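You operate a simulated robot arm through the tools that you are given. There is no shell and no other tool. Be economical: measure what you need, move in short steps, check, and stop when the job is done.

The job below is to be done with a simulated two-armed robot. You get a single attempt, and the scene is never put back.

TASK
Gauge the depth of the tall housing and set the stop gauge to it.
Fine: hold the stop gauge with one hand; put the depth gauge back.

It is judged by the outcome, as a careful person would: the job done as asked, and still so three seconds after it is handed in. It fails if anything else is knocked over, pushed out of place, dropped, spilled or broken.

THE ROBOT
Two 7-joint arms with two-finger parallel grippers on one trunk, on a base that drives. Base frame: it is fixed to the floor where the robot stands at the start and does not move with it; the origin is under the middle of the robot, x ahead of it, y to its left, z up. Lengths are in mm, angles in degrees, forces in N, time in s.
The left shoulder is at the start at [60, 143, 926], the right one opposite. With the tool pointing down near the work surface each hand reaches from about 320 to 740 mm from the robot's upright axis, wherever it stands, measured 20 degrees to its own side. Places, roughly: depth rod [600, 100, 900]; red depth stop [500, 300, 800]; tall housing [1000, 0, 300]. Payload 1.57 kg a hand.
The tool frame of a hand sits at the grasp point between the pads (the TCP): z along the fingers, y along the line on which they close. The tips reach 30 mm beyond it. Largest opening 110 mm; finger width 24, thickness 12; the body of the gripper, 48 by 112 mm, starts 78 mm behind the TCP.
Orientation is told as [roll, pitch, yaw] about the base's x, y, z axes, in that order, counted from this pose: with the fingers straight down and closing along the base's y, the tool's x points along the base's -x, its y along +y and its z along -z.

THE INTERFACE
- The arms move only by the tool jog_arm. It takes "left_commands", "right_commands" or both (then of equal length, played together; a hand with none holds still); each is a list of rows, each a list of 6 numbers: the shift along the tool's x, y, z in units of 25 mm (1.0 is 25 mm), then the turn, a rotation vector about the tool's x, y, z in units of 6 degrees (1.0 is 6 degrees). In form: [[tx, ty, tz, rx, ry, rz], ...]. A call has 1 to 20 rows; each row shifts and turns the commanded pose from where the row before left it, along the tool's axes as they then stand. "left_hand" and "right_hand" are, for a hand that has rows, the finger opening in mm, from 0 to 110, set as the call begins (left out, the last holds). A call with a number of a shift or a turn outside -1 to 1 is refused whole. A row lasts 0.2 s, in which the tool goes at most 50 mm and 8.6 degrees; a call with a longer step from one row to the next is refused whole, and so is a gripper value outside its range. Where a pose cannot be reached the arm comes as near as it can. A force on the tool above 70 N (or 10 N above the force at the start of the call, whichever is more), or a blocked arm, ends the call early, and 0.2 s more pass. Each finger travels about 45 mm/s and halts on what it meets, pressing with about 43 N; the grip force reading is that of the motor and also rises with nothing between the fingers. The clock runs only during rows and for 0.2 s after the last one: add rows that do not move to give the fingers time. It gives the time, the measured TCP pose, the force on the tool (base axes), the opening and the grip force at its end, in the units of the frame above (readings bear some noise), with the torque about the TCP (base axes, N m) and any sound that the robot's microphone picked up.
- Cameras (640 x 400 px; columns grow to the right, rows downward): "scene" is now at [45, 18, 1529.8]; the picture's right is [0.21, -0.98, 0.00], its down [-0.78, -0.17, -0.60] and it looks along [0.59, 0.13, -0.80] (base axes); focal length 254 px, centre (320, 200). "left" rides on the left gripper at [70, -16, -141] in its tool frame; the picture's right is [0.23, 0.97, 0.00], its down [-0.86, 0.20, -0.48] and it looks along [-0.47, 0.11, 0.88] (tool axes); focal length 222 px, centre (320, 200). "right" rides on the right gripper at [70, 16, -141] in its tool frame; the picture's right is [-0.23, 0.97, 0.00], its down [-0.86, -0.20, -0.48] and it looks along [-0.47, -0.11, 0.88] (tool axes); focal length 222 px, centre (320, 200). There is no depth. A picture from a camera that has moved, and an enlarged one, comes with that camera's place and axes in the base frame and with its lens.
- grab_frame(camera): a new picture of that camera. It takes no simulated time.
- lift_body(by): slides the trunk up (or, below 0, down) by that many mm; the arms and the scene camera ride with it, the base frame stays. It gives what a move gives, with no picture.
- roll_base(legs): drives the robot by 1 to 6 legs, each [ahead, left, turn to the left] in mm, mm and degrees, along the robot's own axes; the way and the turn of a leg run together, so that a leg with both is an arc; at most 1500 mm and 180 degrees a leg. The arms and the cameras ride along, it lands a little off, and it stops where it bumps. It gives what a move gives.
- head_to(pan, tilt): turns the head with the scene camera to pan (to the left, within 86 degrees either way) and tilt (down, from -29 to 69), counted from straight ahead of the robot. It gives what a move gives.
- close_up(camera, box): a new picture of the part [left, top, right, bottom] of that camera's present view, enlarged. It takes no simulated time.
- close_job(): hands the job in; it is judged then, once.

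Work in short steps. Places have to be worked out from the pictures, the camera data and where the tool is seen: move nearer, look again, correct. Check each grasp and each placing, and mend what went wrong. You have 120 turns and 88 pictures in all, those below and enlarged ones among them. Open the grippers and draw the arms clear of the work before you hand the job in, unless the task says otherwise; then end with one line.

The tools are called after "Request:" by a JSON object that holds its "op" and its "data". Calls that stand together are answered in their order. jog_arm: Moves the arms, as the interface text tells. Its arguments: {"type":"object","properties":{"left_commands":{"type":"array","items":{"type":"array","items":{"type":"number"}}},"left_hand":{"type":"number"},"right_commands":{"type":"array","items":{"type":"array","items":{"type":"number"}}},"right_hand":{"type":"number"}},"required":[]} The other tools are called the same way: lift_body (by) slides the trunk up or down; roll_base (legs) drives the base; head_to (pan, tilt) turns the head that bears the scene camera; grab_frame (camera) takes a picture; close_up (camera, box) takes an enlarged picture of a part of a camera's view; close_job () hands the job in.

At the start:

```text
clock: 0.0
left_tcp_pos: [316.1, 336.1, 1043.6]
left_ee_rot: [0.0, 0.0, 0.0]
left_ft_force: [-0.2, 0.3, 0.1]
left_torque: [0.01, -0.01, 0.01]
left_finger_gap: 109.9
left_gripper_force: 0.0
right_tcp_pos: [457.9, -52.6, 1043.3]
right_ee_rot: [0.0, 0.1, 0.0]
right_ft_force: [-0.3, 0.5, -0.4]
right_torque: [0.02, -0.01, 0.01]
right_finger_gap: 110.1
right_gripper_force: 0.0
trunk travel left (down, up): [-525.0, 65.0]
robot x, y, heading: [2.4, -1.5, -0.3]
head pan, tilt: [12.0, 52.8]
```

scene: 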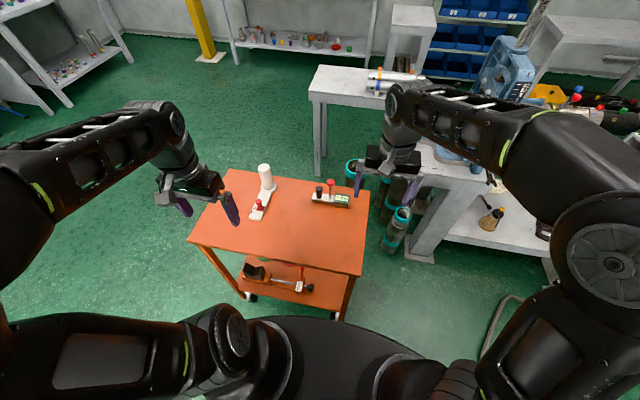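
right: 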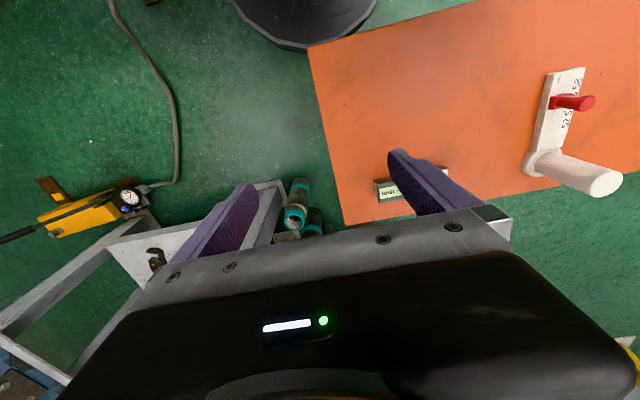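
left: 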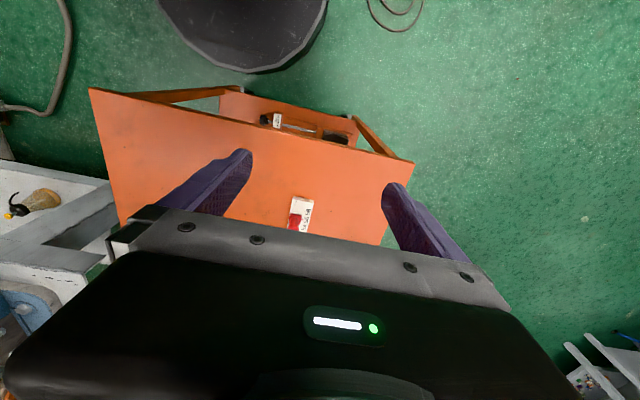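

The orange cart carries a white stop gauge with a red slider, and another device with a display; the lower shelf holds more things. I'll enlarge these areas first.

Request:
{"op": "close_up", "data": {"camera": "scene", "box": [230, 150, 370, 238]}}

Request:
{"op": "close_up", "data": {"camera": "scene", "box": [220, 240, 350, 320]}}

Request:
{"op": "close_up", "data": {"camera": "right", "box": [480, 50, 640, 210]}}

```text
4.55 times, centred on (300, 194) of scene
camera zoom: at [45.0, 18.0, 1529.8], right [0.21, -0.98, 0.0], down [-0.78, -0.17, -0.6], along [0.59, 0.13, -0.8], focal length 1156 px, centre (411, 227)
```

zoom: 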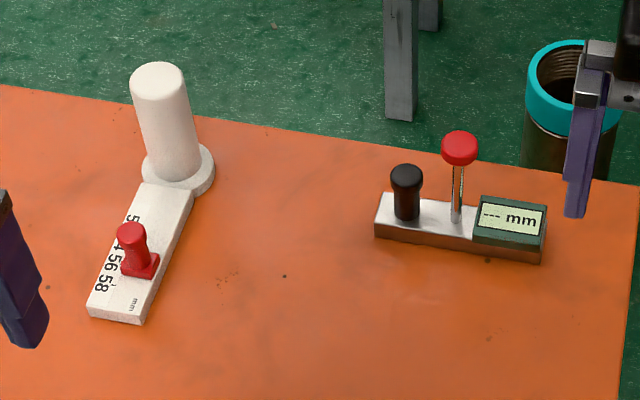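

```text
4.92 times, centred on (285, 280) of scene
camera zoom: at [45.0, 18.0, 1529.8], right [0.21, -0.98, 0.0], down [-0.78, -0.17, -0.6], along [0.59, 0.13, -0.8], focal length 1252 px, centre (492, -194)
```

zoom: 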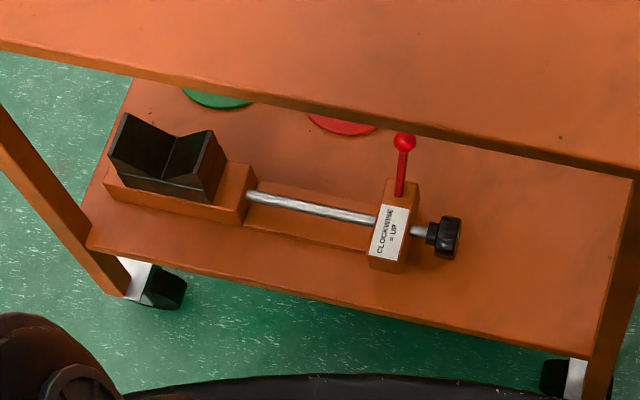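

```text
2.50 times, centred on (560, 130) of right
camera zoom: at [389.0, -36.2, 1184.7], right [0.23, 0.97, 0.0], down [0.86, -0.2, 0.48], along [0.47, -0.11, -0.88], focal length 555 px, centre (-280, 375)
```

zoom: 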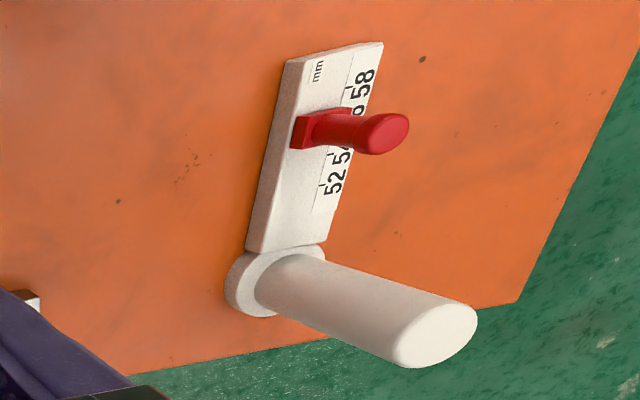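

Three or four teal-rimmed housings stand on the floor beyond the cart. I'll look at those closely.

Request:
{"op": "close_up", "data": {"camera": "scene", "box": [320, 130, 460, 270]}}

Request:
{"op": "close_up", "data": {"camera": "right", "box": [250, 150, 350, 250]}}

```text
2.86 times, centred on (390, 200) of scene
camera zoom: at [45.0, 18.0, 1529.8], right [0.21, -0.98, 0.0], down [-0.78, -0.17, -0.6], along [0.59, 0.13, -0.8], focal length 726 px, centre (120, 200)
```

zoom: 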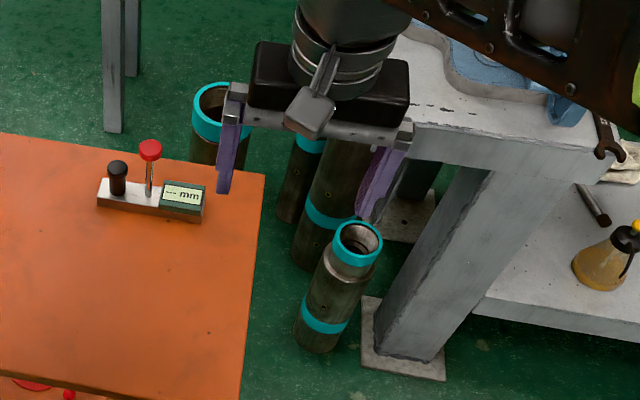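

```text
4.00 times, centred on (300, 200) of right
camera zoom: at [389.0, -36.2, 1184.7], right [0.23, 0.97, 0.0], down [0.86, -0.2, 0.48], along [0.47, -0.11, -0.88], focal length 888 px, centre (400, 200)
```

zoom: 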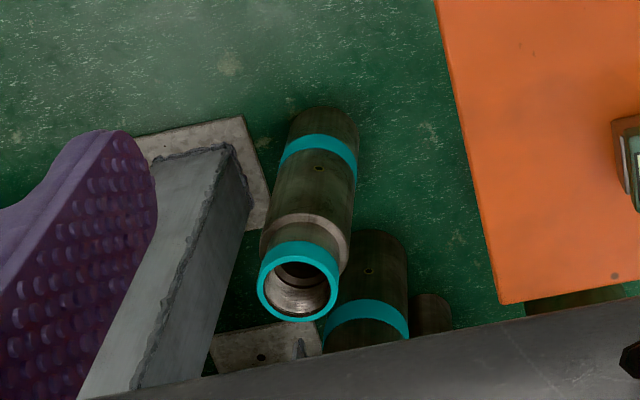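

The right hand hides the housings; I'll draw it back and sideways, then look.

Request:
{"op": "jog_arm", "data": {"right_commands": [[0.6, -1, 0, 0, 0, 0], [0.6, -1, 0, 0, 0, 0], [0.6, -1, 0, 0, 0, 0], [0.6, -1, 0, 0, 0, 0], [0.6, -1, 0, 0, 0, 0], [0.6, -1, 0, 0, 0, 0], [0.6, -1, 0, 0, 0, 0], [0.6, -1, 0, 0, 0, 0]]}}

Request:
{"op": "grab_frame", "data": {"camera": "scene"}}

Request:
{"op": "close_up", "data": {"camera": "scene", "box": [330, 130, 450, 270]}}

```text
clock: 1.8
left_tcp_pos: [316.1, 335.5, 1043.6]
left_ee_rot: [0.0, 0.0, 0.0]
left_ft_force: [-0.4, -0.3, -0.5]
left_torque: [-0.01, -0.02, -0.04]
left_finger_gap: 109.9
left_gripper_force: 0.0
right_tcp_pos: [337.2, -252.8, 1043.5]
right_ee_rot: [0.0, 0.0, 0.1]
right_ft_force: [-1.0, -1.1, 0.4]
right_torque: [0.02, 0.01, -0.03]
right_finger_gap: 110.1
right_gripper_force: 0.0
trunk travel left (down, up): [-525.0, 65.0]
robot x, y, heading: [-2.4, -0.8, 0.0]
head pan, tilt: [12.0, 52.8]
```

```text
79 pictures are left
camera scene: at [44.4, 17.6, 1529.8], right [0.21, -0.98, 0.0], down [-0.78, -0.17, -0.6], along [0.59, 0.13, -0.8], focal length 254 px, centre (320, 200)
```

scene: 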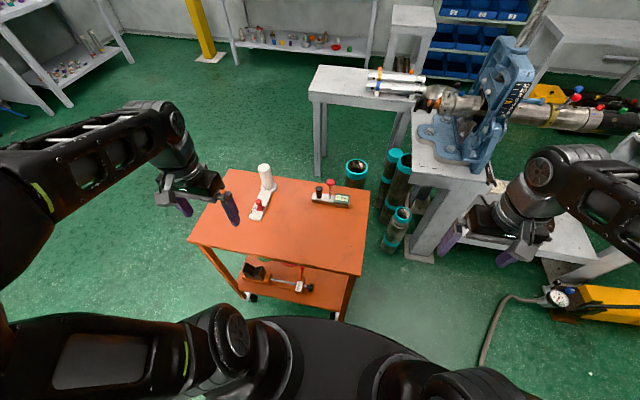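

```text
2.86 times, centred on (390, 200) of scene
camera zoom: at [44.4, 17.6, 1529.8], right [0.21, -0.98, 0.0], down [-0.78, -0.17, -0.6], along [0.59, 0.13, -0.8], focal length 726 px, centre (120, 200)
```

zoom: 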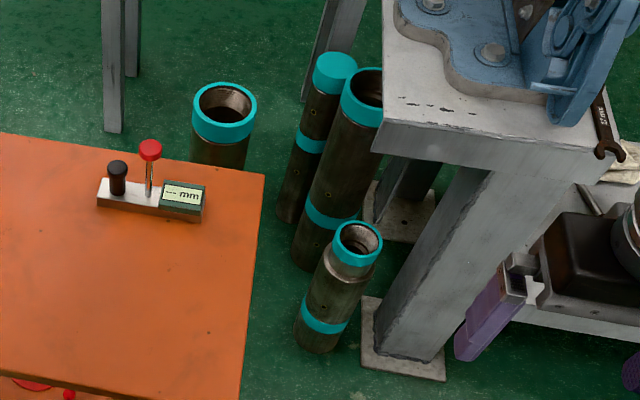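

The gauge bar lies around (600, 97), with a black knob near y=142, the red-topped rod near y=103, and the display near y=60. I'll bring the right hand above it for a closer view.

Request:
{"op": "jog_arm", "data": {"right_commands": [[-0.4, 0.96, 0, 0, 0, 0], [-0.4, 0.96, 0, 0, 0, 0], [-0.4, 0.96, 0, 0, 0, 0], [-0.4, 0.96, 0, 0, 0, 0], [-0.4, 0.96, 0, 0, 0, 0], [-0.4, 0.96, 0, 0, 0, 0], [-0.4, 0.96, 0, 0, 0, 0], [-0.4, 0.96, 0, 0, 0, 0], [-0.4, 0.96, 0, 0, 0, 0], [-0.4, 0.96, 0, 0, 0, 0], [-0.4, 0.96, 0, 0, 0, 0], [-0.4, 0.96, 0, 0, 0, 0]]}}

Request:
{"op": "grab_frame", "data": {"camera": "right"}}

```text
clock: 4.4
left_tcp_pos: [316.4, 336.7, 1043.7]
left_ee_rot: [0.1, 0.0, 0.0]
left_ft_force: [-0.1, 1.3, 0.1]
left_torque: [-0.04, -0.04, 0.02]
left_finger_gap: 109.8
left_gripper_force: 0.1
right_tcp_pos: [458.6, 35.1, 1044.0]
right_ee_rot: [0.0, 0.0, 0.0]
right_ft_force: [-0.4, -1.4, -0.6]
right_torque: [-0.03, -0.04, 0.0]
right_finger_gap: 109.9
right_gripper_force: 0.2
trunk travel left (down, up): [-525.0, 65.0]
robot x, y, heading: [2.4, -0.8, -0.1]
head pan, tilt: [12.0, 52.8]
```

```text
77 pictures are left
camera right: at [389.4, 51.9, 1184.8], right [0.23, 0.97, 0.0], down [0.86, -0.2, 0.48], along [0.47, -0.11, -0.88], focal length 222 px, centre (320, 200)
```

right: 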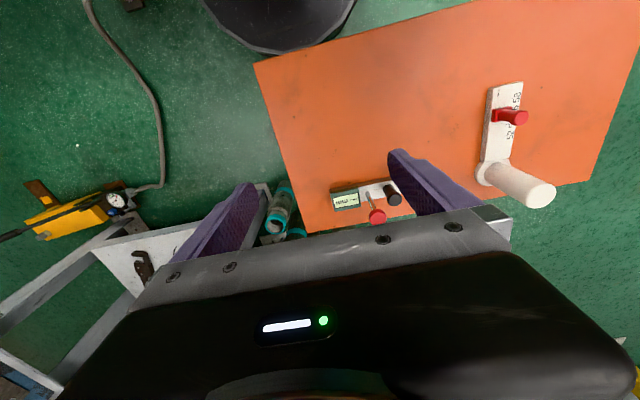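

Request:
{"op": "close_up", "data": {"camera": "right", "box": [320, 165, 420, 235]}}

Request:
{"op": "close_up", "data": {"camera": "right", "box": [470, 70, 570, 210]}}

```text
5.71 times, centred on (370, 200) of right
camera zoom: at [389.4, 51.9, 1184.8], right [0.23, 0.97, 0.0], down [0.86, -0.2, 0.48], along [0.47, -0.11, -0.88], focal length 1269 px, centre (34, 200)
```

zoom: 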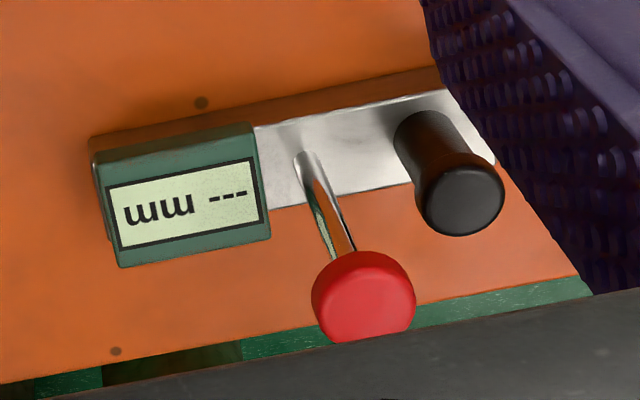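

```text
2.86 times, centred on (520, 140) of right
camera zoom: at [389.4, 51.9, 1184.8], right [0.23, 0.97, 0.0], down [0.86, -0.2, 0.48], along [0.47, -0.11, -0.88], focal length 635 px, centre (-251, 371)
```

zoom: 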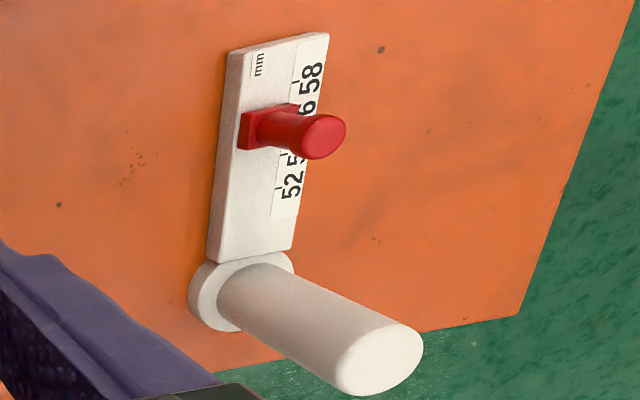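

Gauge bar spans about x 583–614, y 25–158; black handle near (602,137), top z≈830. I'll yaw the right hand −90° so that it will grip the handle across x, clear of the rod.

Request:
{"op": "jog_arm", "data": {"right_commands": [[0, 0, 0, 0, 0, 1], [0, 0, 0, 0, 0, 1], [0, 0, 0, 0, 0, 1], [0, 0, 0, 0, 0, 1], [0, 0, 0, 0, 0, 1], [0, 0, 0, 0, 0, 1], [0, 0, 0, 0, 0, 1], [0, 0, 0, 0, 0, 1], [0, 0, 0, 0, 0, 1], [0, 0, 0, 0, 0, 1], [0, 0, 0, 0, 0, 1], [0, 0, 0, 0, 0, 1], [0, 0, 0, 0, 0, 1], [0, 0, 0, 0, 0, 1], [0, 0, 0, 0, 0, 1]]}}

Request:
{"op": "jog_arm", "data": {"right_commands": [[0.7, 0.95, 0, 0, 0, 0], [0.7, 0.95, 0, 0, 0, 0], [0.7, 0.95, 0, 0, 0, 0], [0.7, 0.95, 0, 0, 0, 0], [0.7, 0.95, 0.5, 0, 0, 0], [0.7, 0.95, 0.5, 0, 0, 0]]}}

Request:
{"op": "grab_frame", "data": {"camera": "right"}}

Request:
{"op": "grab_frame", "data": {"camera": "scene"}}

```text
clock: 7.6
left_tcp_pos: [316.8, 335.0, 1044.1]
left_ee_rot: [-0.1, -0.1, -0.1]
left_ft_force: [-0.9, 0.1, -0.3]
left_torque: [-0.01, -0.01, 0.01]
left_finger_gap: 110.4
left_gripper_force: 0.0
right_tcp_pos: [459.3, 35.5, 1042.7]
right_ee_rot: [-0.1, 0.0, -90.1]
right_ft_force: [0.1, 0.3, 0.8]
right_torque: [-0.01, 0.0, 0.02]
right_finger_gap: 109.7
right_gripper_force: 0.0
trunk travel left (down, up): [-525.0, 65.0]
robot x, y, heading: [-1.2, -2.2, 0.2]
head pan, tilt: [12.0, 52.8]
```

```text
clock: 9.0
left_tcp_pos: [315.9, 335.7, 1043.4]
left_ee_rot: [0.0, 0.0, 0.0]
left_ft_force: [0.2, -0.7, 0.7]
left_torque: [0.03, -0.03, 0.0]
left_finger_gap: 109.9
left_gripper_force: 0.2
right_tcp_pos: [529.2, 87.5, 1045.8]
right_ee_rot: [0.4, 0.2, -90.0]
right_ft_force: [0.2, -0.1, 0.3]
right_torque: [0.0, -0.02, 0.03]
right_finger_gap: 110.1
right_gripper_force: 0.1
right hand out of reach, approached as far as the arm can: row 4, 5, 6
trunk travel left (down, up): [-525.0, 65.0]
robot x, y, heading: [3.9, 1.4, 0.2]
head pan, tilt: [12.0, 52.8]
```

```text
74 pictures are left
camera right: at [545.4, 156.7, 1186.8], right [0.97, -0.23, 0.01], down [-0.2, -0.86, 0.47], along [-0.1, -0.46, -0.88], focal length 222 px, centre (320, 200)
```

right: 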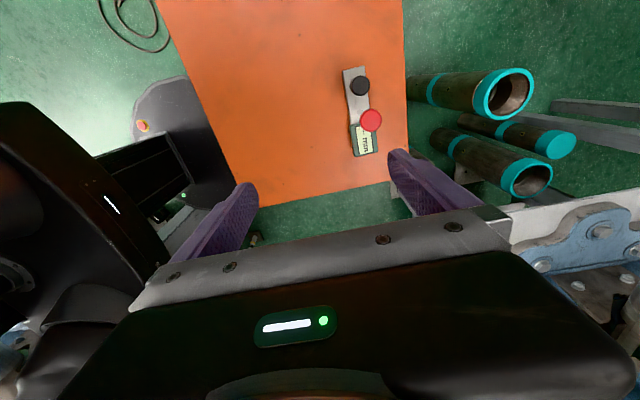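

```text
73 pictures are left
camera scene: at [45.0, 17.7, 1529.8], right [0.21, -0.98, 0.0], down [-0.78, -0.17, -0.6], along [0.59, 0.13, -0.8], focal length 254 px, centre (320, 200)
```

scene: 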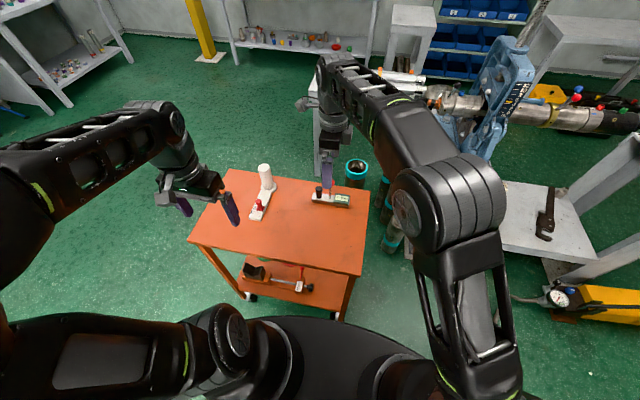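

The right view with the scene view puts the lone housing's rim near (1006, 25, 550): the tallest, matching the hint. The right arm reaches poorly at this yaw, so I'll withdraw it and use the left hand for the gauge.

Request:
{"op": "jog_arm", "data": {"right_commands": [[-1, -0.55, 0, 0, 0, 0], [-1, -0.55, 0, 0, 0, 0], [-1, -0.55, 0, 0, 0, 0], [-1, -0.55, 0, 0, 0, 0], [-1, -0.55, 0, 0, 0, 0], [-1, -0.55, 0, 0, 0, 0], [-1, -0.55, 0, 0, 0, 0], [-1, -0.55, 0, 0, 0, 0], [-1, -0.55, 0, 0, 0, 0], [-1, -0.55, 0, 0, 0, 0], [-1, -0.55, 0, 0, 0, 0], [-1, -0.55, 0, 0, 0, 0], [-1, -0.55, 0, 0, 0, 0], [0, 0, 0, 0, 0, 0], [0, 0, 0, 0, 0, 0]], "left_commands": [[0, 0, 0, 0, 0, 1], [0, 0, 0, 0, 0, 1], [0, 0, 0, 0, 0, 1], [0, 0, 0, 0, 0, 1], [0, 0, 0, 0, 0, 1], [0, 0, 0, 0, 0, 1], [0, 0, 0, 0, 0, 1], [0, 0, 0, 0, 0, 1], [0, 0, 0, 0, 0, 1], [0, 0, 0, 0, 0, 1], [0, 0, 0, 0, 0, 1], [0, 0, 0, 0, 0, 1], [0, 0, 0, 0, 0, 1], [0, 0, 0, 0, 0, 1], [0, 0, 0, 0, 0, 1]]}}

Request:
{"op": "jog_arm", "data": {"right_commands": [[0, 0, 0, 0, 0, -1], [0, 0, 0, 0, 0, -1], [0, 0, 0, 0, 0, -1], [0, 0, 0, 0, 0, -1], [0, 0, 0, 0, 0, -1], [0, 0, 0, 0, 0, -1], [0, 0, 0, 0, 0, -1], [0, 0, 0, 0, 0, -1], [0, 0, 0, 0, 0, -1], [0, 0, 0, 0, 0, -1], [0, 0, 0, 0, 0, -1], [0, 0, 0, 0, 0, -1], [0, 0, 0, 0, 0, -1], [0, 0, 0, 0, 0, -1], [0, 0, 0, 0, 0, -1]], "left_commands": [[-0.55, 0.8, 0.3, 0, 0, 0], [-0.55, 0.8, 0.3, 0, 0, 0], [-0.55, 0.8, 0.3, 0, 0, 0], [-0.55, 0.8, 0.3, 0, 0, 0], [-0.55, 0.8, 0.3, 0, 0, 0], [-0.55, 0.8, 0.3, 0, 0, 0], [-0.55, 0.8, 0.3, 0, 0, 0], [-0.55, 0.8, 0.3, 0, 0, 0], [-0.55, 0.8, 0.3, 0, 0, 0], [-0.55, 0.8, 0.3, 0, 0, 0], [-0.55, 0.8, 0.3, 0, 0, 0], [-0.55, 0.8, 0.3, 0, 0, 0], [-0.55, 0.8, 0.3, 0, 0, 0], [-0.55, 0.8, 0.3, 0, 0, 0], [0, 0, 0, 0, 0, 0]]}}

Request:
{"op": "grab_frame", "data": {"camera": "left"}}

```text
clock: 12.2
left_tcp_pos: [315.5, 336.8, 1044.0]
left_ee_rot: [0.0, 0.1, -90.1]
left_ft_force: [-0.1, -0.4, -0.8]
left_torque: [0.01, 0.0, 0.01]
left_finger_gap: 109.8
left_gripper_force: 0.0
right_tcp_pos: [351.1, -236.8, 1043.9]
right_ee_rot: [0.0, 0.0, -90.1]
right_ft_force: [0.4, 0.1, -0.4]
right_torque: [0.01, -0.02, 0.02]
right_finger_gap: 110.1
right_gripper_force: 0.2
trunk travel left (down, up): [-525.0, 65.0]
robot x, y, heading: [-1.6, 0.7, 0.2]
head pan, tilt: [12.0, 52.8]
```

```text
clock: 15.4
left_tcp_pos: [594.5, 143.1, 938.5]
left_ee_rot: [0.0, 0.0, -90.0]
left_ft_force: [0.4, 0.4, -0.5]
left_torque: [0.03, -0.01, -0.05]
left_finger_gap: 110.2
left_gripper_force: 0.0
right_tcp_pos: [350.6, -237.2, 1045.8]
right_ee_rot: [0.0, 0.0, 0.0]
right_ft_force: [0.2, -0.5, 0.4]
right_torque: [0.01, 0.0, 0.04]
right_finger_gap: 110.1
right_gripper_force: 0.2
trunk travel left (down, up): [-525.0, 65.0]
robot x, y, heading: [-1.8, 1.6, 0.2]
head pan, tilt: [12.0, 52.8]
```

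```text
72 pictures are left
camera left: at [578.8, 212.0, 1079.1], right [0.97, 0.23, 0.0], down [0.2, -0.86, 0.48], along [0.11, -0.47, -0.88], focal length 222 px, centre (320, 200)
```

left: 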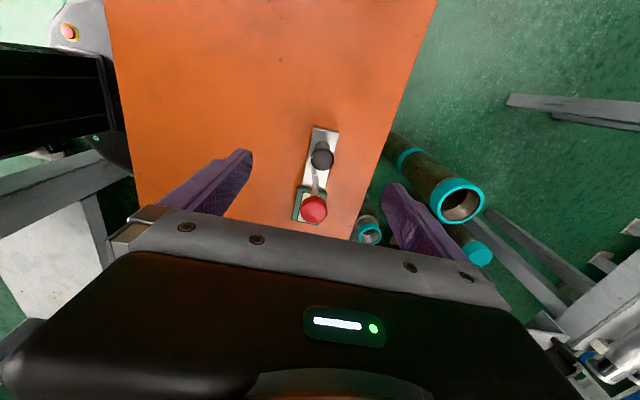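

Request:
{"op": "close_up", "data": {"camera": "left", "box": [270, 110, 370, 240]}}

Request:
{"op": "close_up", "data": {"camera": "scene", "box": [290, 150, 380, 220]}}

```text
3.08 times, centred on (320, 175) of left
camera zoom: at [578.8, 212.0, 1079.1], right [0.97, 0.23, 0.0], down [0.2, -0.86, 0.48], along [0.11, -0.47, -0.88], focal length 684 px, centre (320, 277)
```

zoom: 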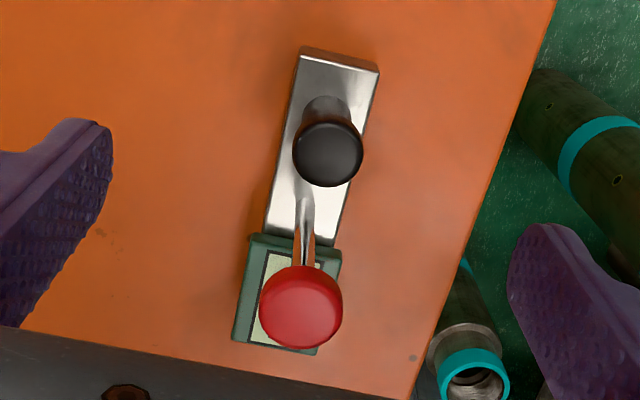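

```text
5.71 times, centred on (335, 185) of scene
camera zoom: at [44.7, 18.0, 1529.8], right [0.21, -0.98, 0.0], down [-0.78, -0.17, -0.6], along [0.59, 0.13, -0.8], focal length 1453 px, centre (234, 286)
```

zoom: 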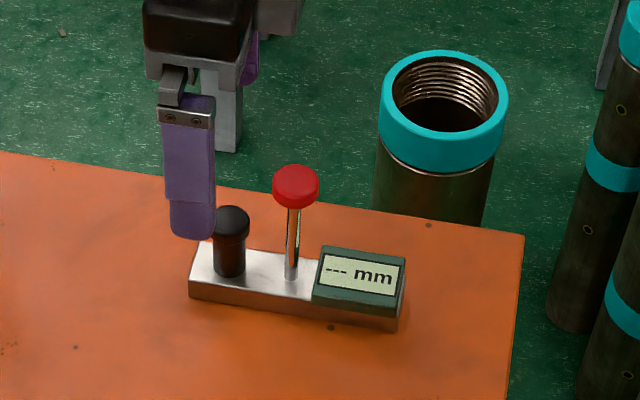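

Handle cap is at about (599,138), top z≈850; red knob at (599,99,~890). I'll descend to z≈842, where the palm still clears the red knob, then check.

Request:
{"op": "jog_arm", "data": {"left_commands": [[-0.2, 0.18, 0, 0, 0, 0], [0, 0, 0.8, 0, 0, 0], [0, 0, 0.8, 0, 0, 0], [0, 0, 0.8, 0, 0, 0], [0, 0, 0.8, 0, 0, 0], [0, 0, 0.6, 0, 0, 0], [0, 0, 0, 0, 0, 0]], "left_hand": 60}}

Request:
{"op": "close_up", "data": {"camera": "left", "box": [240, 100, 420, 240]}}

Request:
{"op": "close_up", "data": {"camera": "scene", "box": [290, 150, 380, 220]}}

```text
clock: 17.0
left_tcp_pos: [600.6, 137.3, 843.2]
left_ee_rot: [0.0, 0.0, -90.0]
left_ft_force: [0.7, -0.1, 0.1]
left_torque: [0.02, 0.01, 0.02]
left_finger_gap: 59.9
left_gripper_force: 0.0
right_tcp_pos: [350.7, -237.0, 1044.6]
right_ee_rot: [-0.1, 0.0, 0.0]
right_ft_force: [-0.2, -0.3, -0.1]
right_torque: [0.0, 0.01, 0.01]
right_finger_gap: 109.7
right_gripper_force: 0.1
trunk travel left (down, up): [-525.0, 65.0]
robot x, y, heading: [-1.4, 0.9, -0.1]
head pan, tilt: [12.0, 52.8]
```

```text
2.86 times, centred on (330, 170) of left
camera zoom: at [584.1, 206.8, 983.4], right [0.97, 0.23, 0.0], down [0.2, -0.86, 0.48], along [0.11, -0.47, -0.88], focal length 635 px, centre (291, 286)
```

zoom: 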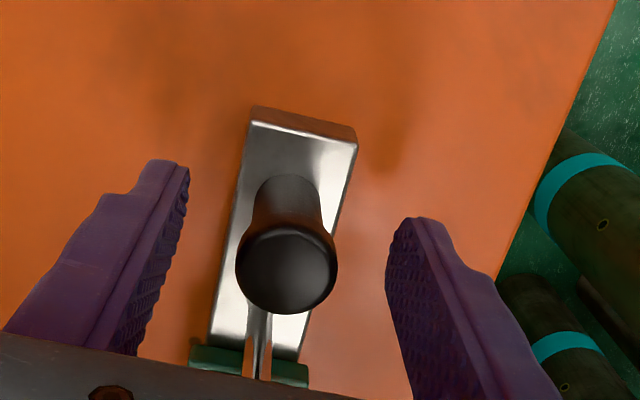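

```text
5.71 times, centred on (335, 185) of scene
camera zoom: at [44.9, 17.9, 1529.8], right [0.21, -0.98, 0.0], down [-0.78, -0.17, -0.6], along [0.59, 0.13, -0.8], focal length 1453 px, centre (234, 286)
```

zoom: 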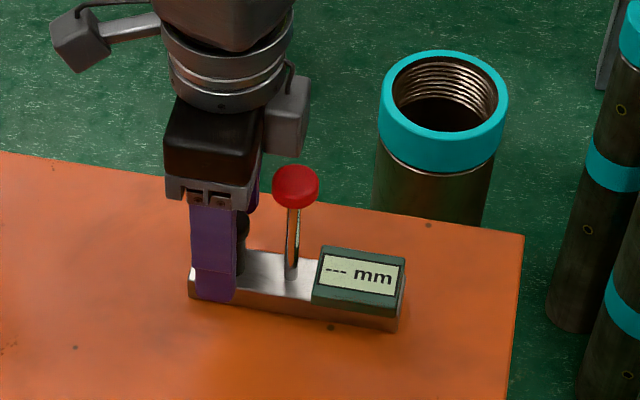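

The handle is centred between the fingers; I close on it.

Request:
{"op": "jog_arm", "data": {"left_commands": [[0.05, 0, 0, 0, 0, 0], [0, 0, 0, 0, 0, 0], [0, 0, 0, 0, 0, 0], [0, 0, 0, 0, 0, 0], [0, 0, 0, 0, 0, 0], [0, 0, 0, 0, 0, 0]], "left_hand": 5}}

Request:
{"op": "jog_arm", "data": {"left_commands": [[0, 0, -0.4, 0, 0, 0], [0, 0, -0.4, 0, 0, 0], [0, 0, 0, 0, 0, 0]]}}

Request:
{"op": "close_up", "data": {"camera": "scene", "box": [290, 150, 380, 220]}}

```text
clock: 18.4
left_tcp_pos: [601.7, 139.3, 844.0]
left_ee_rot: [0.1, 0.0, -90.0]
left_ft_force: [0.9, -0.8, 2.0]
left_torque: [0.0, 0.08, 0.05]
left_finger_gap: 25.1
left_gripper_force: 36.1
right_tcp_pos: [351.8, -237.1, 1044.3]
right_ee_rot: [0.0, 0.0, 0.0]
right_ft_force: [-0.8, 0.5, -0.5]
right_torque: [0.01, 0.01, -0.01]
right_finger_gap: 110.0
right_gripper_force: 0.0
trunk travel left (down, up): [-525.0, 65.0]
robot x, y, heading: [-1.6, 0.6, -0.2]
head pan, tilt: [12.0, 52.8]
```

```text
clock: 19.2
left_tcp_pos: [600.7, 139.8, 864.7]
left_ee_rot: [0.0, 0.1, -90.1]
left_ft_force: [-0.1, -0.5, -3.9]
left_torque: [0.18, 0.01, 0.0]
left_finger_gap: 25.3
left_gripper_force: 36.4
right_tcp_pos: [351.6, -238.3, 1044.3]
right_ee_rot: [0.0, 0.0, -0.1]
right_ft_force: [0.1, 0.5, -0.6]
right_torque: [-0.03, 0.02, 0.0]
right_finger_gap: 109.9
right_gripper_force: 0.1
trunk travel left (down, up): [-525.0, 65.0]
robot x, y, heading: [2.4, -1.2, -0.2]
head pan, tilt: [12.0, 52.8]
```

```text
5.71 times, centred on (335, 185) of scene
camera zoom: at [45.5, 17.9, 1529.8], right [0.21, -0.98, 0.0], down [-0.78, -0.17, -0.6], along [0.59, 0.13, -0.8], focal length 1453 px, centre (234, 286)
```

zoom: 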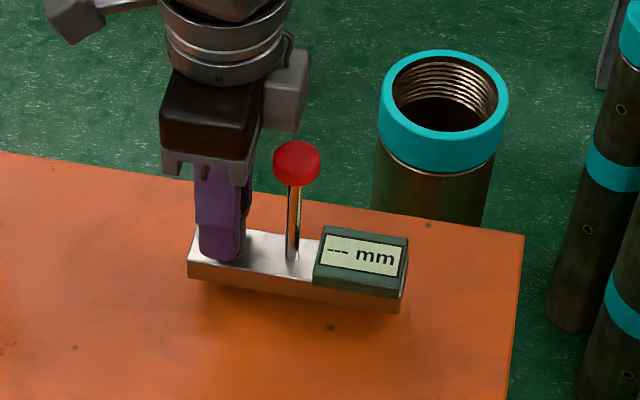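

The gauge is held (≈0.4 kg) and the rod stays up. I'll raise it and tuck the arm in, then look at the floor to both sides before driving, as I noticed hoses on the floor.

Request:
{"op": "jog_arm", "data": {"left_commands": [[0, 0, -0.9, 0, 0, 0], [0, 0, -0.9, 0, 0, 0], [0, 0, -0.9, 0, 0, 0], [0, 0, -0.9, 0, 0, 0], [0, 0, -0.9, 0, 0, 0], [0.3, -0.8, -0.3, 0, 0, 0], [0.3, -0.8, -0.3, 0, 0, 0], [0.3, -0.8, -0.3, 0, 0, 0], [0.3, -0.8, -0.3, 0, 0, 0], [0.3, -0.8, -0.3, 0, 0, 0], [0.3, -0.8, 0, 0, 0, 0], [0.3, -0.8, 0, 0, 0, 0], [0.3, -0.8, 0, 0, 0, 0], [0.3, -0.8, 0, 0, 0, 0], [0, 0, 0, 0, 0, 0]]}}

Request:
{"op": "head_to", "data": {"pan": 70, "tilt": 50}}

Request:
{"op": "grab_frame", "data": {"camera": "scene"}}

Request:
{"op": "head_to", "data": {"pan": -50, "tilt": 50}}

Request:
{"op": "grab_frame", "data": {"camera": "scene"}}

```text
clock: 22.4
left_tcp_pos: [418.9, 206.8, 1013.8]
left_ee_rot: [-0.1, 0.0, -90.0]
left_ft_force: [-0.4, 0.4, -4.0]
left_torque: [0.19, 0.0, 0.01]
left_finger_gap: 25.4
left_gripper_force: 36.8
right_tcp_pos: [351.3, -237.2, 1045.2]
right_ee_rot: [0.0, 0.0, 0.0]
right_ft_force: [-0.8, -0.1, -0.3]
right_torque: [-0.01, 0.0, 0.0]
right_finger_gap: 110.1
right_gripper_force: 0.0
trunk travel left (down, up): [-525.0, 65.0]
robot x, y, heading: [1.5, 1.5, 0.0]
head pan, tilt: [12.0, 52.8]
```

```text
clock: 23.7
left_tcp_pos: [420.0, 207.1, 1013.8]
left_ee_rot: [-0.1, -0.1, -90.0]
left_ft_force: [0.3, 0.5, -4.2]
left_torque: [0.23, -0.03, -0.01]
left_finger_gap: 24.7
left_gripper_force: 36.4
right_tcp_pos: [350.3, -236.7, 1044.7]
right_ee_rot: [0.0, 0.0, 0.0]
right_ft_force: [0.5, -0.3, 0.2]
right_torque: [0.03, -0.01, -0.02]
right_finger_gap: 109.9
right_gripper_force: 0.1
trunk travel left (down, up): [-525.0, 65.0]
robot x, y, heading: [3.8, 0.5, 0.2]
head pan, tilt: [70.0, 50.0]
```

```text
66 pictures are left
camera scene: at [-1.0, 74.9, 1533.5], right [0.94, -0.34, 0.0], down [-0.26, -0.72, -0.64], along [0.22, 0.6, -0.77], focal length 254 px, centre (320, 200)
```

scene: 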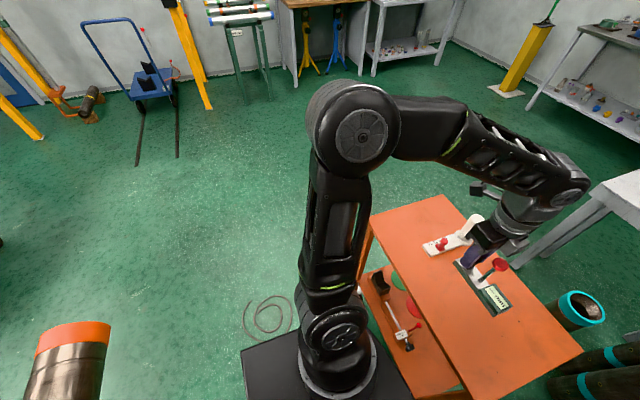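

```text
clock: 25.7
left_tcp_pos: [420.1, 206.9, 1013.8]
left_ee_rot: [0.0, 0.1, -90.1]
left_ft_force: [-0.4, 0.9, -3.9]
left_torque: [0.15, 0.0, -0.01]
left_finger_gap: 25.3
left_gripper_force: 36.5
right_tcp_pos: [350.8, -236.8, 1044.6]
right_ee_rot: [0.1, 0.0, 0.1]
right_ft_force: [-0.2, 0.6, 0.2]
right_torque: [-0.01, -0.01, 0.0]
right_finger_gap: 109.8
right_gripper_force: 0.0
trunk travel left (down, up): [-525.0, 65.0]
robot x, y, heading: [0.7, 2.9, -0.0]
head pan, tilt: [-50.0, 50.0]
```

```text
65 pictures are left
camera scene: at [22.1, -56.3, 1533.5], right [-0.77, -0.64, 0.0], down [-0.49, 0.59, -0.64], along [0.41, -0.49, -0.77], focal length 254 px, centre (320, 200)
```

scene: 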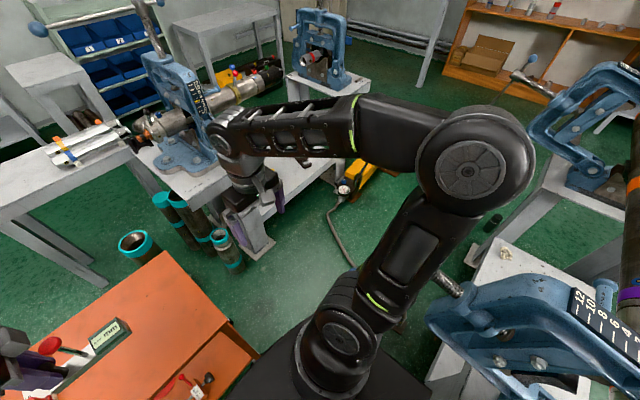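

There is a cable coil on the floor at the left (~(-130, 570)) and a pump hose at the right (y≈-600…-770). I need the base outline and what lies behind, so I look steeply down on both sides.

Request:
{"op": "head_to", "data": {"pan": 86, "tilt": 60}}

Request:
{"op": "grab_frame", "data": {"camera": "scene"}}

Request:
{"op": "head_to", "data": {"pan": -86, "tilt": 55}}

Request:
{"op": "grab_frame", "data": {"camera": "scene"}}

```text
clock: 27.9
left_tcp_pos: [419.7, 206.5, 1015.0]
left_ee_rot: [0.1, 0.0, -90.1]
left_ft_force: [0.2, 0.0, -5.2]
left_torque: [0.18, 0.0, 0.05]
left_finger_gap: 25.2
left_gripper_force: 37.0
right_tcp_pos: [351.3, -236.5, 1045.8]
right_ee_rot: [0.1, 0.1, 0.0]
right_ft_force: [-0.7, 0.4, 0.2]
right_torque: [0.0, -0.01, 0.02]
right_finger_gap: 110.0
right_gripper_force: 0.0
trunk travel left (down, up): [-525.0, 65.0]
robot x, y, heading: [0.9, -0.9, 0.2]
head pan, tilt: [85.9, 60.0]
```

```text
64 pictures are left
camera scene: at [-22.7, 69.1, 1521.0], right [1.0, -0.07, 0.0], down [-0.06, -0.86, -0.5], along [0.04, 0.5, -0.87], focal length 254 px, centre (320, 200)
```

scene: 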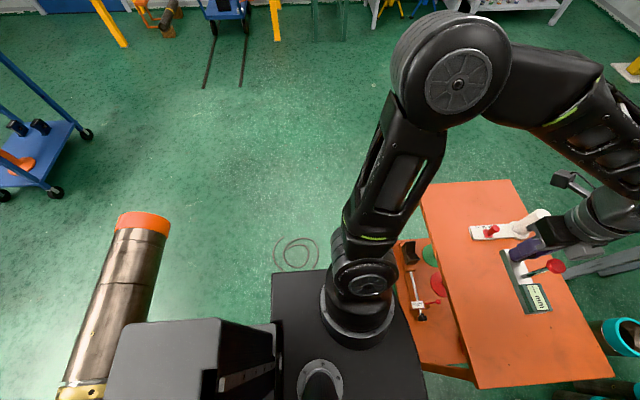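

```text
clock: 30.5
left_tcp_pos: [419.5, 207.2, 1013.7]
left_ee_rot: [0.0, 0.0, -89.9]
left_ft_force: [-0.5, -0.2, -3.9]
left_torque: [0.2, 0.02, 0.01]
left_finger_gap: 25.3
left_gripper_force: 36.4
right_tcp_pos: [350.5, -236.9, 1044.3]
right_ee_rot: [0.1, 0.0, 0.1]
right_ft_force: [-0.1, -0.5, 0.2]
right_torque: [-0.02, 0.02, 0.0]
right_finger_gap: 110.2
right_gripper_force: 0.1
trunk travel left (down, up): [-525.0, 65.0]
robot x, y, heading: [2.3, -3.4, 0.1]
head pan, tilt: [-85.9, 55.0]
```

```text
63 pictures are left
camera scene: at [-22.3, -69.3, 1527.0], right [-1.0, -0.07, 0.0], down [-0.06, 0.82, -0.57], along [0.04, -0.57, -0.82], focal length 254 px, centre (320, 200)
```

scene: 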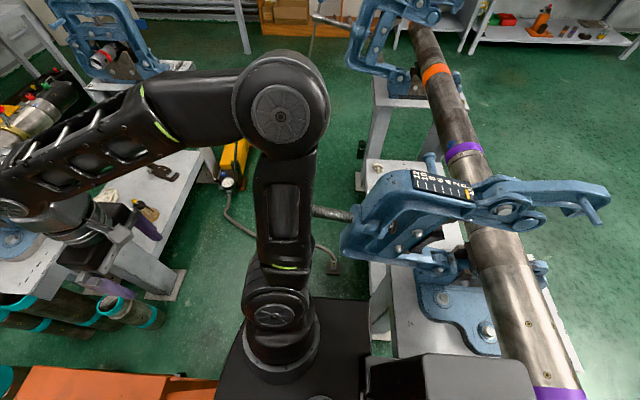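

Behind are vises and a tool string, and the right side is tight with the vise; the left side has only the thin coil. I'll inspect the coil and the left corridor more closely.

Request:
{"op": "head_to", "data": {"pan": 75, "tilt": 62}}

Request:
{"op": "close_up", "data": {"camera": "scene", "box": [220, 180, 360, 280]}}

Request:
{"op": "head_to", "data": {"pan": -60, "tilt": 65}}

Request:
{"op": "grab_frame", "data": {"camera": "scene"}}

```text
clock: 32.9
left_tcp_pos: [420.3, 206.5, 1013.7]
left_ee_rot: [0.0, 0.0, -90.1]
left_ft_force: [0.0, -0.3, -4.2]
left_torque: [0.18, 0.0, -0.03]
left_finger_gap: 25.2
left_gripper_force: 36.9
right_tcp_pos: [351.2, -236.6, 1044.8]
right_ee_rot: [0.0, 0.0, 0.0]
right_ft_force: [-0.3, -1.1, -1.0]
right_torque: [-0.03, 0.01, 0.0]
right_finger_gap: 109.9
right_gripper_force: 0.1
trunk travel left (down, up): [-525.0, 65.0]
robot x, y, heading: [1.0, -0.6, 0.2]
head pan, tilt: [75.0, 62.0]
```

```text
4.00 times, centred on (290, 230) of scene
camera zoom: at [-10.7, 64.7, 1518.7], right [0.97, -0.26, 0.0], down [-0.23, -0.85, -0.47], along [0.12, 0.45, -0.88], focal length 1017 px, centre (440, 80)
```

zoom: 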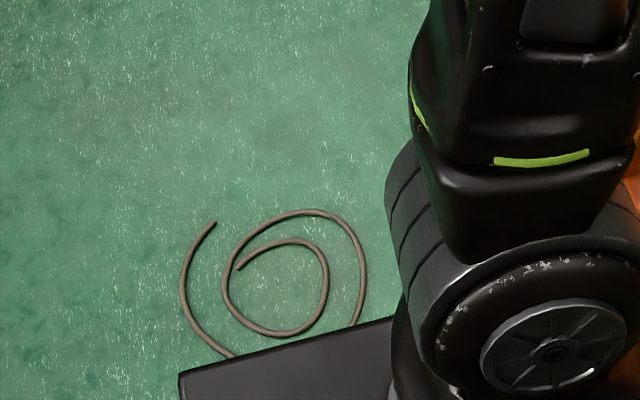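

```text
clock: 35.1
left_tcp_pos: [418.7, 207.5, 1014.8]
left_ee_rot: [0.1, 0.0, -90.0]
left_ft_force: [0.5, 0.3, -4.5]
left_torque: [0.19, -0.01, 0.01]
left_finger_gap: 25.2
left_gripper_force: 36.6
right_tcp_pos: [351.5, -237.1, 1044.9]
right_ee_rot: [0.0, 0.0, 0.0]
right_ft_force: [-0.2, 1.0, 0.3]
right_torque: [0.0, 0.0, 0.0]
right_finger_gap: 110.4
right_gripper_force: 0.1
trunk travel left (down, up): [-525.0, 65.0]
robot x, y, heading: [1.6, -0.3, -0.2]
head pan, tilt: [-60.0, 65.0]
```

```text
61 pictures are left
camera scene: at [3.0, -49.9, 1515.4], right [-0.87, -0.5, 0.0], down [-0.45, 0.78, -0.42], along [0.21, -0.37, -0.91], focal length 254 px, centre (320, 200)
```

scene: 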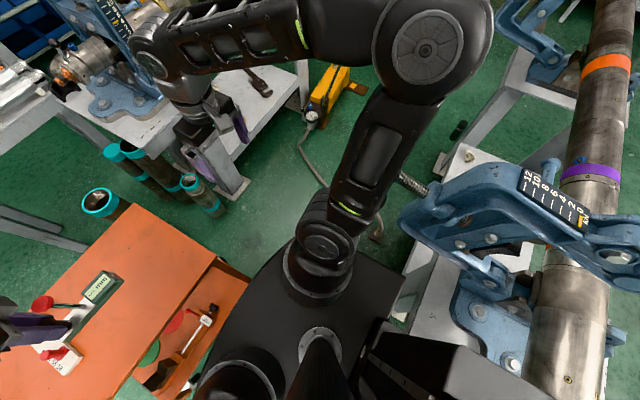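

The right corridor is blocked by the vise; the left one has only a thin loose hose piece on the floor. I'll slide left in a short step first and check for bumps.

Request:
{"op": "roll_base", "data": {"legs": [[0, 120, 0]]}}

Request:
{"op": "head_to", "data": {"pan": 75, "tilt": 60}}

Request:
{"op": "grab_frame", "data": {"camera": "scene"}}

```text
clock: 36.3
left_tcp_pos: [420.1, 326.3, 1013.1]
left_ee_rot: [0.0, -0.1, -89.9]
left_ft_force: [-0.2, 0.4, -4.0]
left_torque: [0.17, -0.03, 0.01]
left_finger_gap: 25.4
left_gripper_force: 36.5
right_tcp_pos: [351.4, -116.9, 1046.1]
right_ee_rot: [-0.2, 0.0, 0.0]
right_ft_force: [0.0, 0.3, 0.7]
right_torque: [-0.06, -0.01, 0.02]
right_finger_gap: 109.8
right_gripper_force: 0.1
trunk travel left (down, up): [-525.0, 65.0]
robot x, y, heading: [-2.8, 119.1, -0.0]
head pan, tilt: [-60.0, 65.0]
```

```text
clock: 38.5
left_tcp_pos: [419.5, 326.5, 1012.9]
left_ee_rot: [-0.1, 0.0, -89.9]
left_ft_force: [0.2, -0.4, -4.3]
left_torque: [0.17, -0.01, 0.0]
left_finger_gap: 25.4
left_gripper_force: 36.3
right_tcp_pos: [351.9, -119.2, 1044.5]
right_ee_rot: [0.0, 0.0, 0.1]
right_ft_force: [0.3, 1.3, 0.9]
right_torque: [-0.05, 0.03, 0.01]
right_finger_gap: 109.9
right_gripper_force: 0.0
trunk travel left (down, up): [-525.0, 65.0]
robot x, y, heading: [1.5, 119.1, 0.1]
head pan, tilt: [75.0, 60.0]
```

```text
60 pictures are left
camera scene: at [-10.3, 185.5, 1521.0], right [0.97, -0.26, 0.0], down [-0.22, -0.84, -0.5], along [0.13, 0.48, -0.87], focal length 254 px, centre (320, 200)
```

scene: 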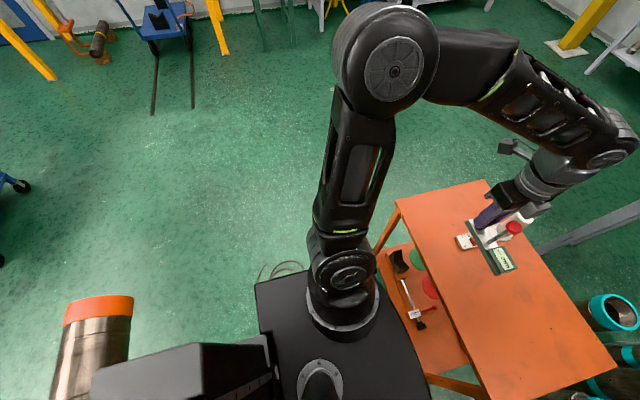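

No bump. I continue left past the cart.

Request:
{"op": "roll_base", "data": {"legs": [[0, 250, 0], [0, 650, 0]]}}

Request:
{"op": "head_to", "data": {"pan": -10, "tilt": 45}}

Request:
{"op": "grab_frame", "data": {"camera": "scene"}}

```text
clock: 43.5
left_tcp_pos: [417.9, 1228.0, 1013.3]
left_ee_rot: [-0.1, 0.1, -89.8]
left_ft_force: [-0.3, -0.5, -4.6]
left_torque: [0.18, 0.01, 0.0]
left_finger_gap: 25.1
left_gripper_force: 36.8
right_tcp_pos: [349.3, 784.1, 1044.7]
right_ee_rot: [-0.1, 0.0, 0.2]
right_ft_force: [0.4, -0.1, 0.6]
right_torque: [0.01, 0.01, -0.01]
right_finger_gap: 110.2
right_gripper_force: 0.0
trunk travel left (down, up): [-525.0, 65.0]
robot x, y, heading: [-2.5, 1017.2, 0.3]
head pan, tilt: [75.0, 60.0]
```

```text
clock: 45.1
left_tcp_pos: [417.7, 1228.5, 1013.9]
left_ee_rot: [-0.1, 0.1, -89.9]
left_ft_force: [1.1, 0.6, -4.0]
left_torque: [0.19, 0.0, 0.01]
left_finger_gap: 25.7
left_gripper_force: 36.4
right_tcp_pos: [350.8, 784.7, 1044.3]
right_ee_rot: [0.0, 0.0, 0.2]
right_ft_force: [0.4, -0.2, 0.1]
right_torque: [0.0, 0.01, 0.0]
right_finger_gap: 110.0
right_gripper_force: 0.1
trunk travel left (down, up): [-525.0, 65.0]
robot x, y, heading: [-1.5, 1021.9, 0.2]
head pan, tilt: [-10.0, 45.0]
```

```text
59 pictures are left
camera scene: at [51.0, 1008.2, 1540.4], right [-0.17, -0.99, 0.0], down [-0.7, 0.12, -0.71], along [0.7, -0.12, -0.71], focal length 254 px, centre (320, 200)
```

scene: 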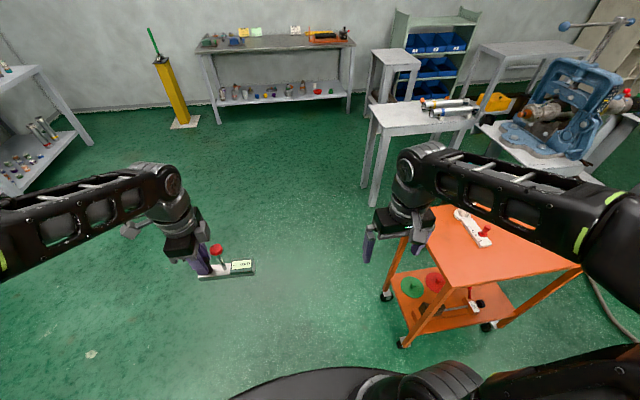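

Floor ahead is clear. I drive forward about 1030 mm and turn right to face the housing.

Request:
{"op": "roll_base", "data": {"legs": [[1030, 0, 0], [0, 0, -90]]}}

Request:
{"op": "head_to", "data": {"pan": 0, "tilt": 45}}

Request:
{"op": "grab_frame", "data": {"camera": "scene"}}

```text
clock: 54.3
left_tcp_pos: [1230.4, 605.3, 1013.1]
left_ee_rot: [-0.1, -0.1, 179.9]
left_ft_force: [0.5, 0.1, -5.1]
left_torque: [-0.02, -0.21, 0.0]
left_finger_gap: 24.8
left_gripper_force: 36.4
right_tcp_pos: [785.9, 674.3, 1045.4]
right_ee_rot: [0.0, 0.0, -90.1]
right_ft_force: [0.5, 0.2, 0.4]
right_torque: [0.0, -0.01, 0.01]
right_finger_gap: 109.7
right_gripper_force: 0.1
trunk travel left (down, up): [-525.0, 65.0]
robot x, y, heading: [1023.7, 1025.7, -89.8]
head pan, tilt: [-10.0, 45.0]
```

```text
clock: 55.0
left_tcp_pos: [1229.5, 604.8, 1013.8]
left_ee_rot: [-0.1, 0.0, 179.8]
left_ft_force: [-0.1, 0.5, -3.6]
left_torque: [0.01, -0.2, 0.02]
left_finger_gap: 25.0
left_gripper_force: 36.9
right_tcp_pos: [785.4, 673.3, 1044.9]
right_ee_rot: [0.0, 0.1, -90.0]
right_ft_force: [-0.6, -0.1, 0.5]
right_torque: [0.0, 0.01, -0.02]
right_finger_gap: 109.9
right_gripper_force: 0.1
trunk travel left (down, up): [-525.0, 65.0]
robot x, y, heading: [1023.7, 1024.6, -90.2]
head pan, tilt: [0.0, 45.0]
```

```text
58 pictures are left
camera scene: at [1025.4, 975.5, 1540.4], right [-1.0, 0.0, 0.0], down [0.0, 0.71, -0.71], along [0.0, -0.71, -0.71], focal length 254 px, centre (320, 200)
```

scene: 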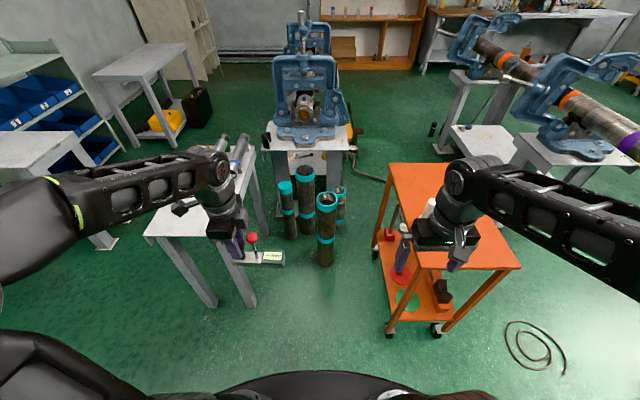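

The hose is undisturbed. I zoom in on the housings to confirm which is the tall one.

Request:
{"op": "close_up", "data": {"camera": "scene", "box": [260, 155, 370, 275]}}

```text
3.33 times, centred on (315, 215) of scene
camera zoom: at [1025.4, 975.5, 1540.4], right [-1.0, 0.0, 0.0], down [0.0, 0.71, -0.71], along [0.0, -0.71, -0.71], focal length 848 px, centre (337, 150)
```

zoom: 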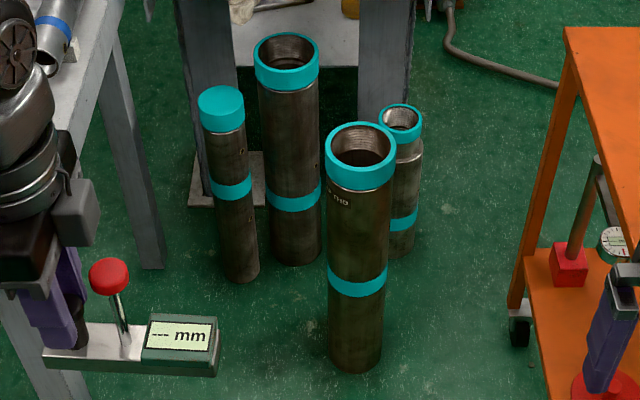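

The lone front housing (axis ≈(990,30), rim z≈590) is tallest and fits the hint. I'll drive closer and turn slightly so it sits on the left hand's side.

Request:
{"op": "roll_base", "data": {"legs": [[390, 0, 0], [0, 0, -10]]}}

Request:
{"op": "lift_body", "data": {"by": -120}}

Request:
{"op": "head_to", "data": {"pan": 5, "tilt": 58}}

Request:
{"op": "grab_frame", "data": {"camera": "scene"}}

```text
clock: 58.1
left_tcp_pos: [1152.0, 185.9, 1014.0]
left_ee_rot: [-0.1, 0.0, 169.8]
left_ft_force: [0.1, 0.7, -4.4]
left_torque: [-0.03, -0.17, 0.05]
left_finger_gap: 25.2
left_gripper_force: 36.6
right_tcp_pos: [726.6, 332.3, 1044.4]
right_ee_rot: [-0.1, -0.1, -100.2]
right_ft_force: [0.2, -0.1, -0.4]
right_torque: [0.01, -0.04, 0.02]
right_finger_gap: 110.1
right_gripper_force: 0.1
trunk travel left (down, up): [-525.0, 65.0]
robot x, y, heading: [1023.0, 634.0, -100.0]
head pan, tilt: [0.0, 45.0]
```

```text
clock: 59.6
left_tcp_pos: [1151.8, 186.0, 893.6]
left_ee_rot: [0.0, 0.0, 169.7]
left_ft_force: [-0.3, 0.1, -4.0]
left_torque: [-0.05, -0.18, -0.03]
left_finger_gap: 25.0
left_gripper_force: 36.2
right_tcp_pos: [727.0, 333.1, 925.2]
right_ee_rot: [0.0, 0.0, -100.2]
right_ft_force: [0.3, 0.1, -0.2]
right_torque: [0.0, 0.02, 0.02]
right_finger_gap: 110.0
right_gripper_force: 0.1
trunk travel left (down, up): [-405.0, 185.0]
robot x, y, heading: [1023.0, 638.6, -100.2]
head pan, tilt: [0.0, 45.0]
```

```text
clock: 60.4
left_tcp_pos: [1151.1, 186.9, 894.5]
left_ee_rot: [-0.1, 0.0, 169.7]
left_ft_force: [-0.1, -0.1, -4.5]
left_torque: [-0.02, -0.16, 0.0]
left_finger_gap: 25.4
left_gripper_force: 36.4
right_tcp_pos: [727.8, 332.5, 925.3]
right_ee_rot: [0.1, 0.0, -100.2]
right_ft_force: [1.1, 0.4, 0.6]
right_torque: [0.01, 0.0, 0.04]
right_finger_gap: 109.9
right_gripper_force: 0.0
trunk travel left (down, up): [-405.0, 185.0]
robot x, y, heading: [1020.6, 633.8, -100.7]
head pan, tilt: [5.0, 58.0]
```

```text
56 pictures are left
camera scene: at [1023.5, 599.1, 1403.4], right [-1.0, 0.09, 0.0], down [0.08, 0.84, -0.53], along [-0.05, -0.53, -0.85], focal length 254 px, centre (320, 200)
```

scene: 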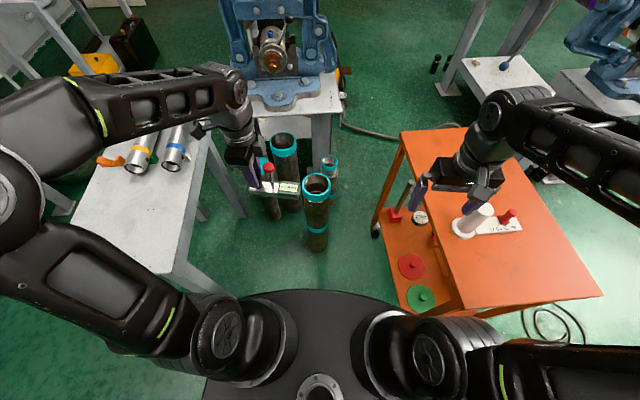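

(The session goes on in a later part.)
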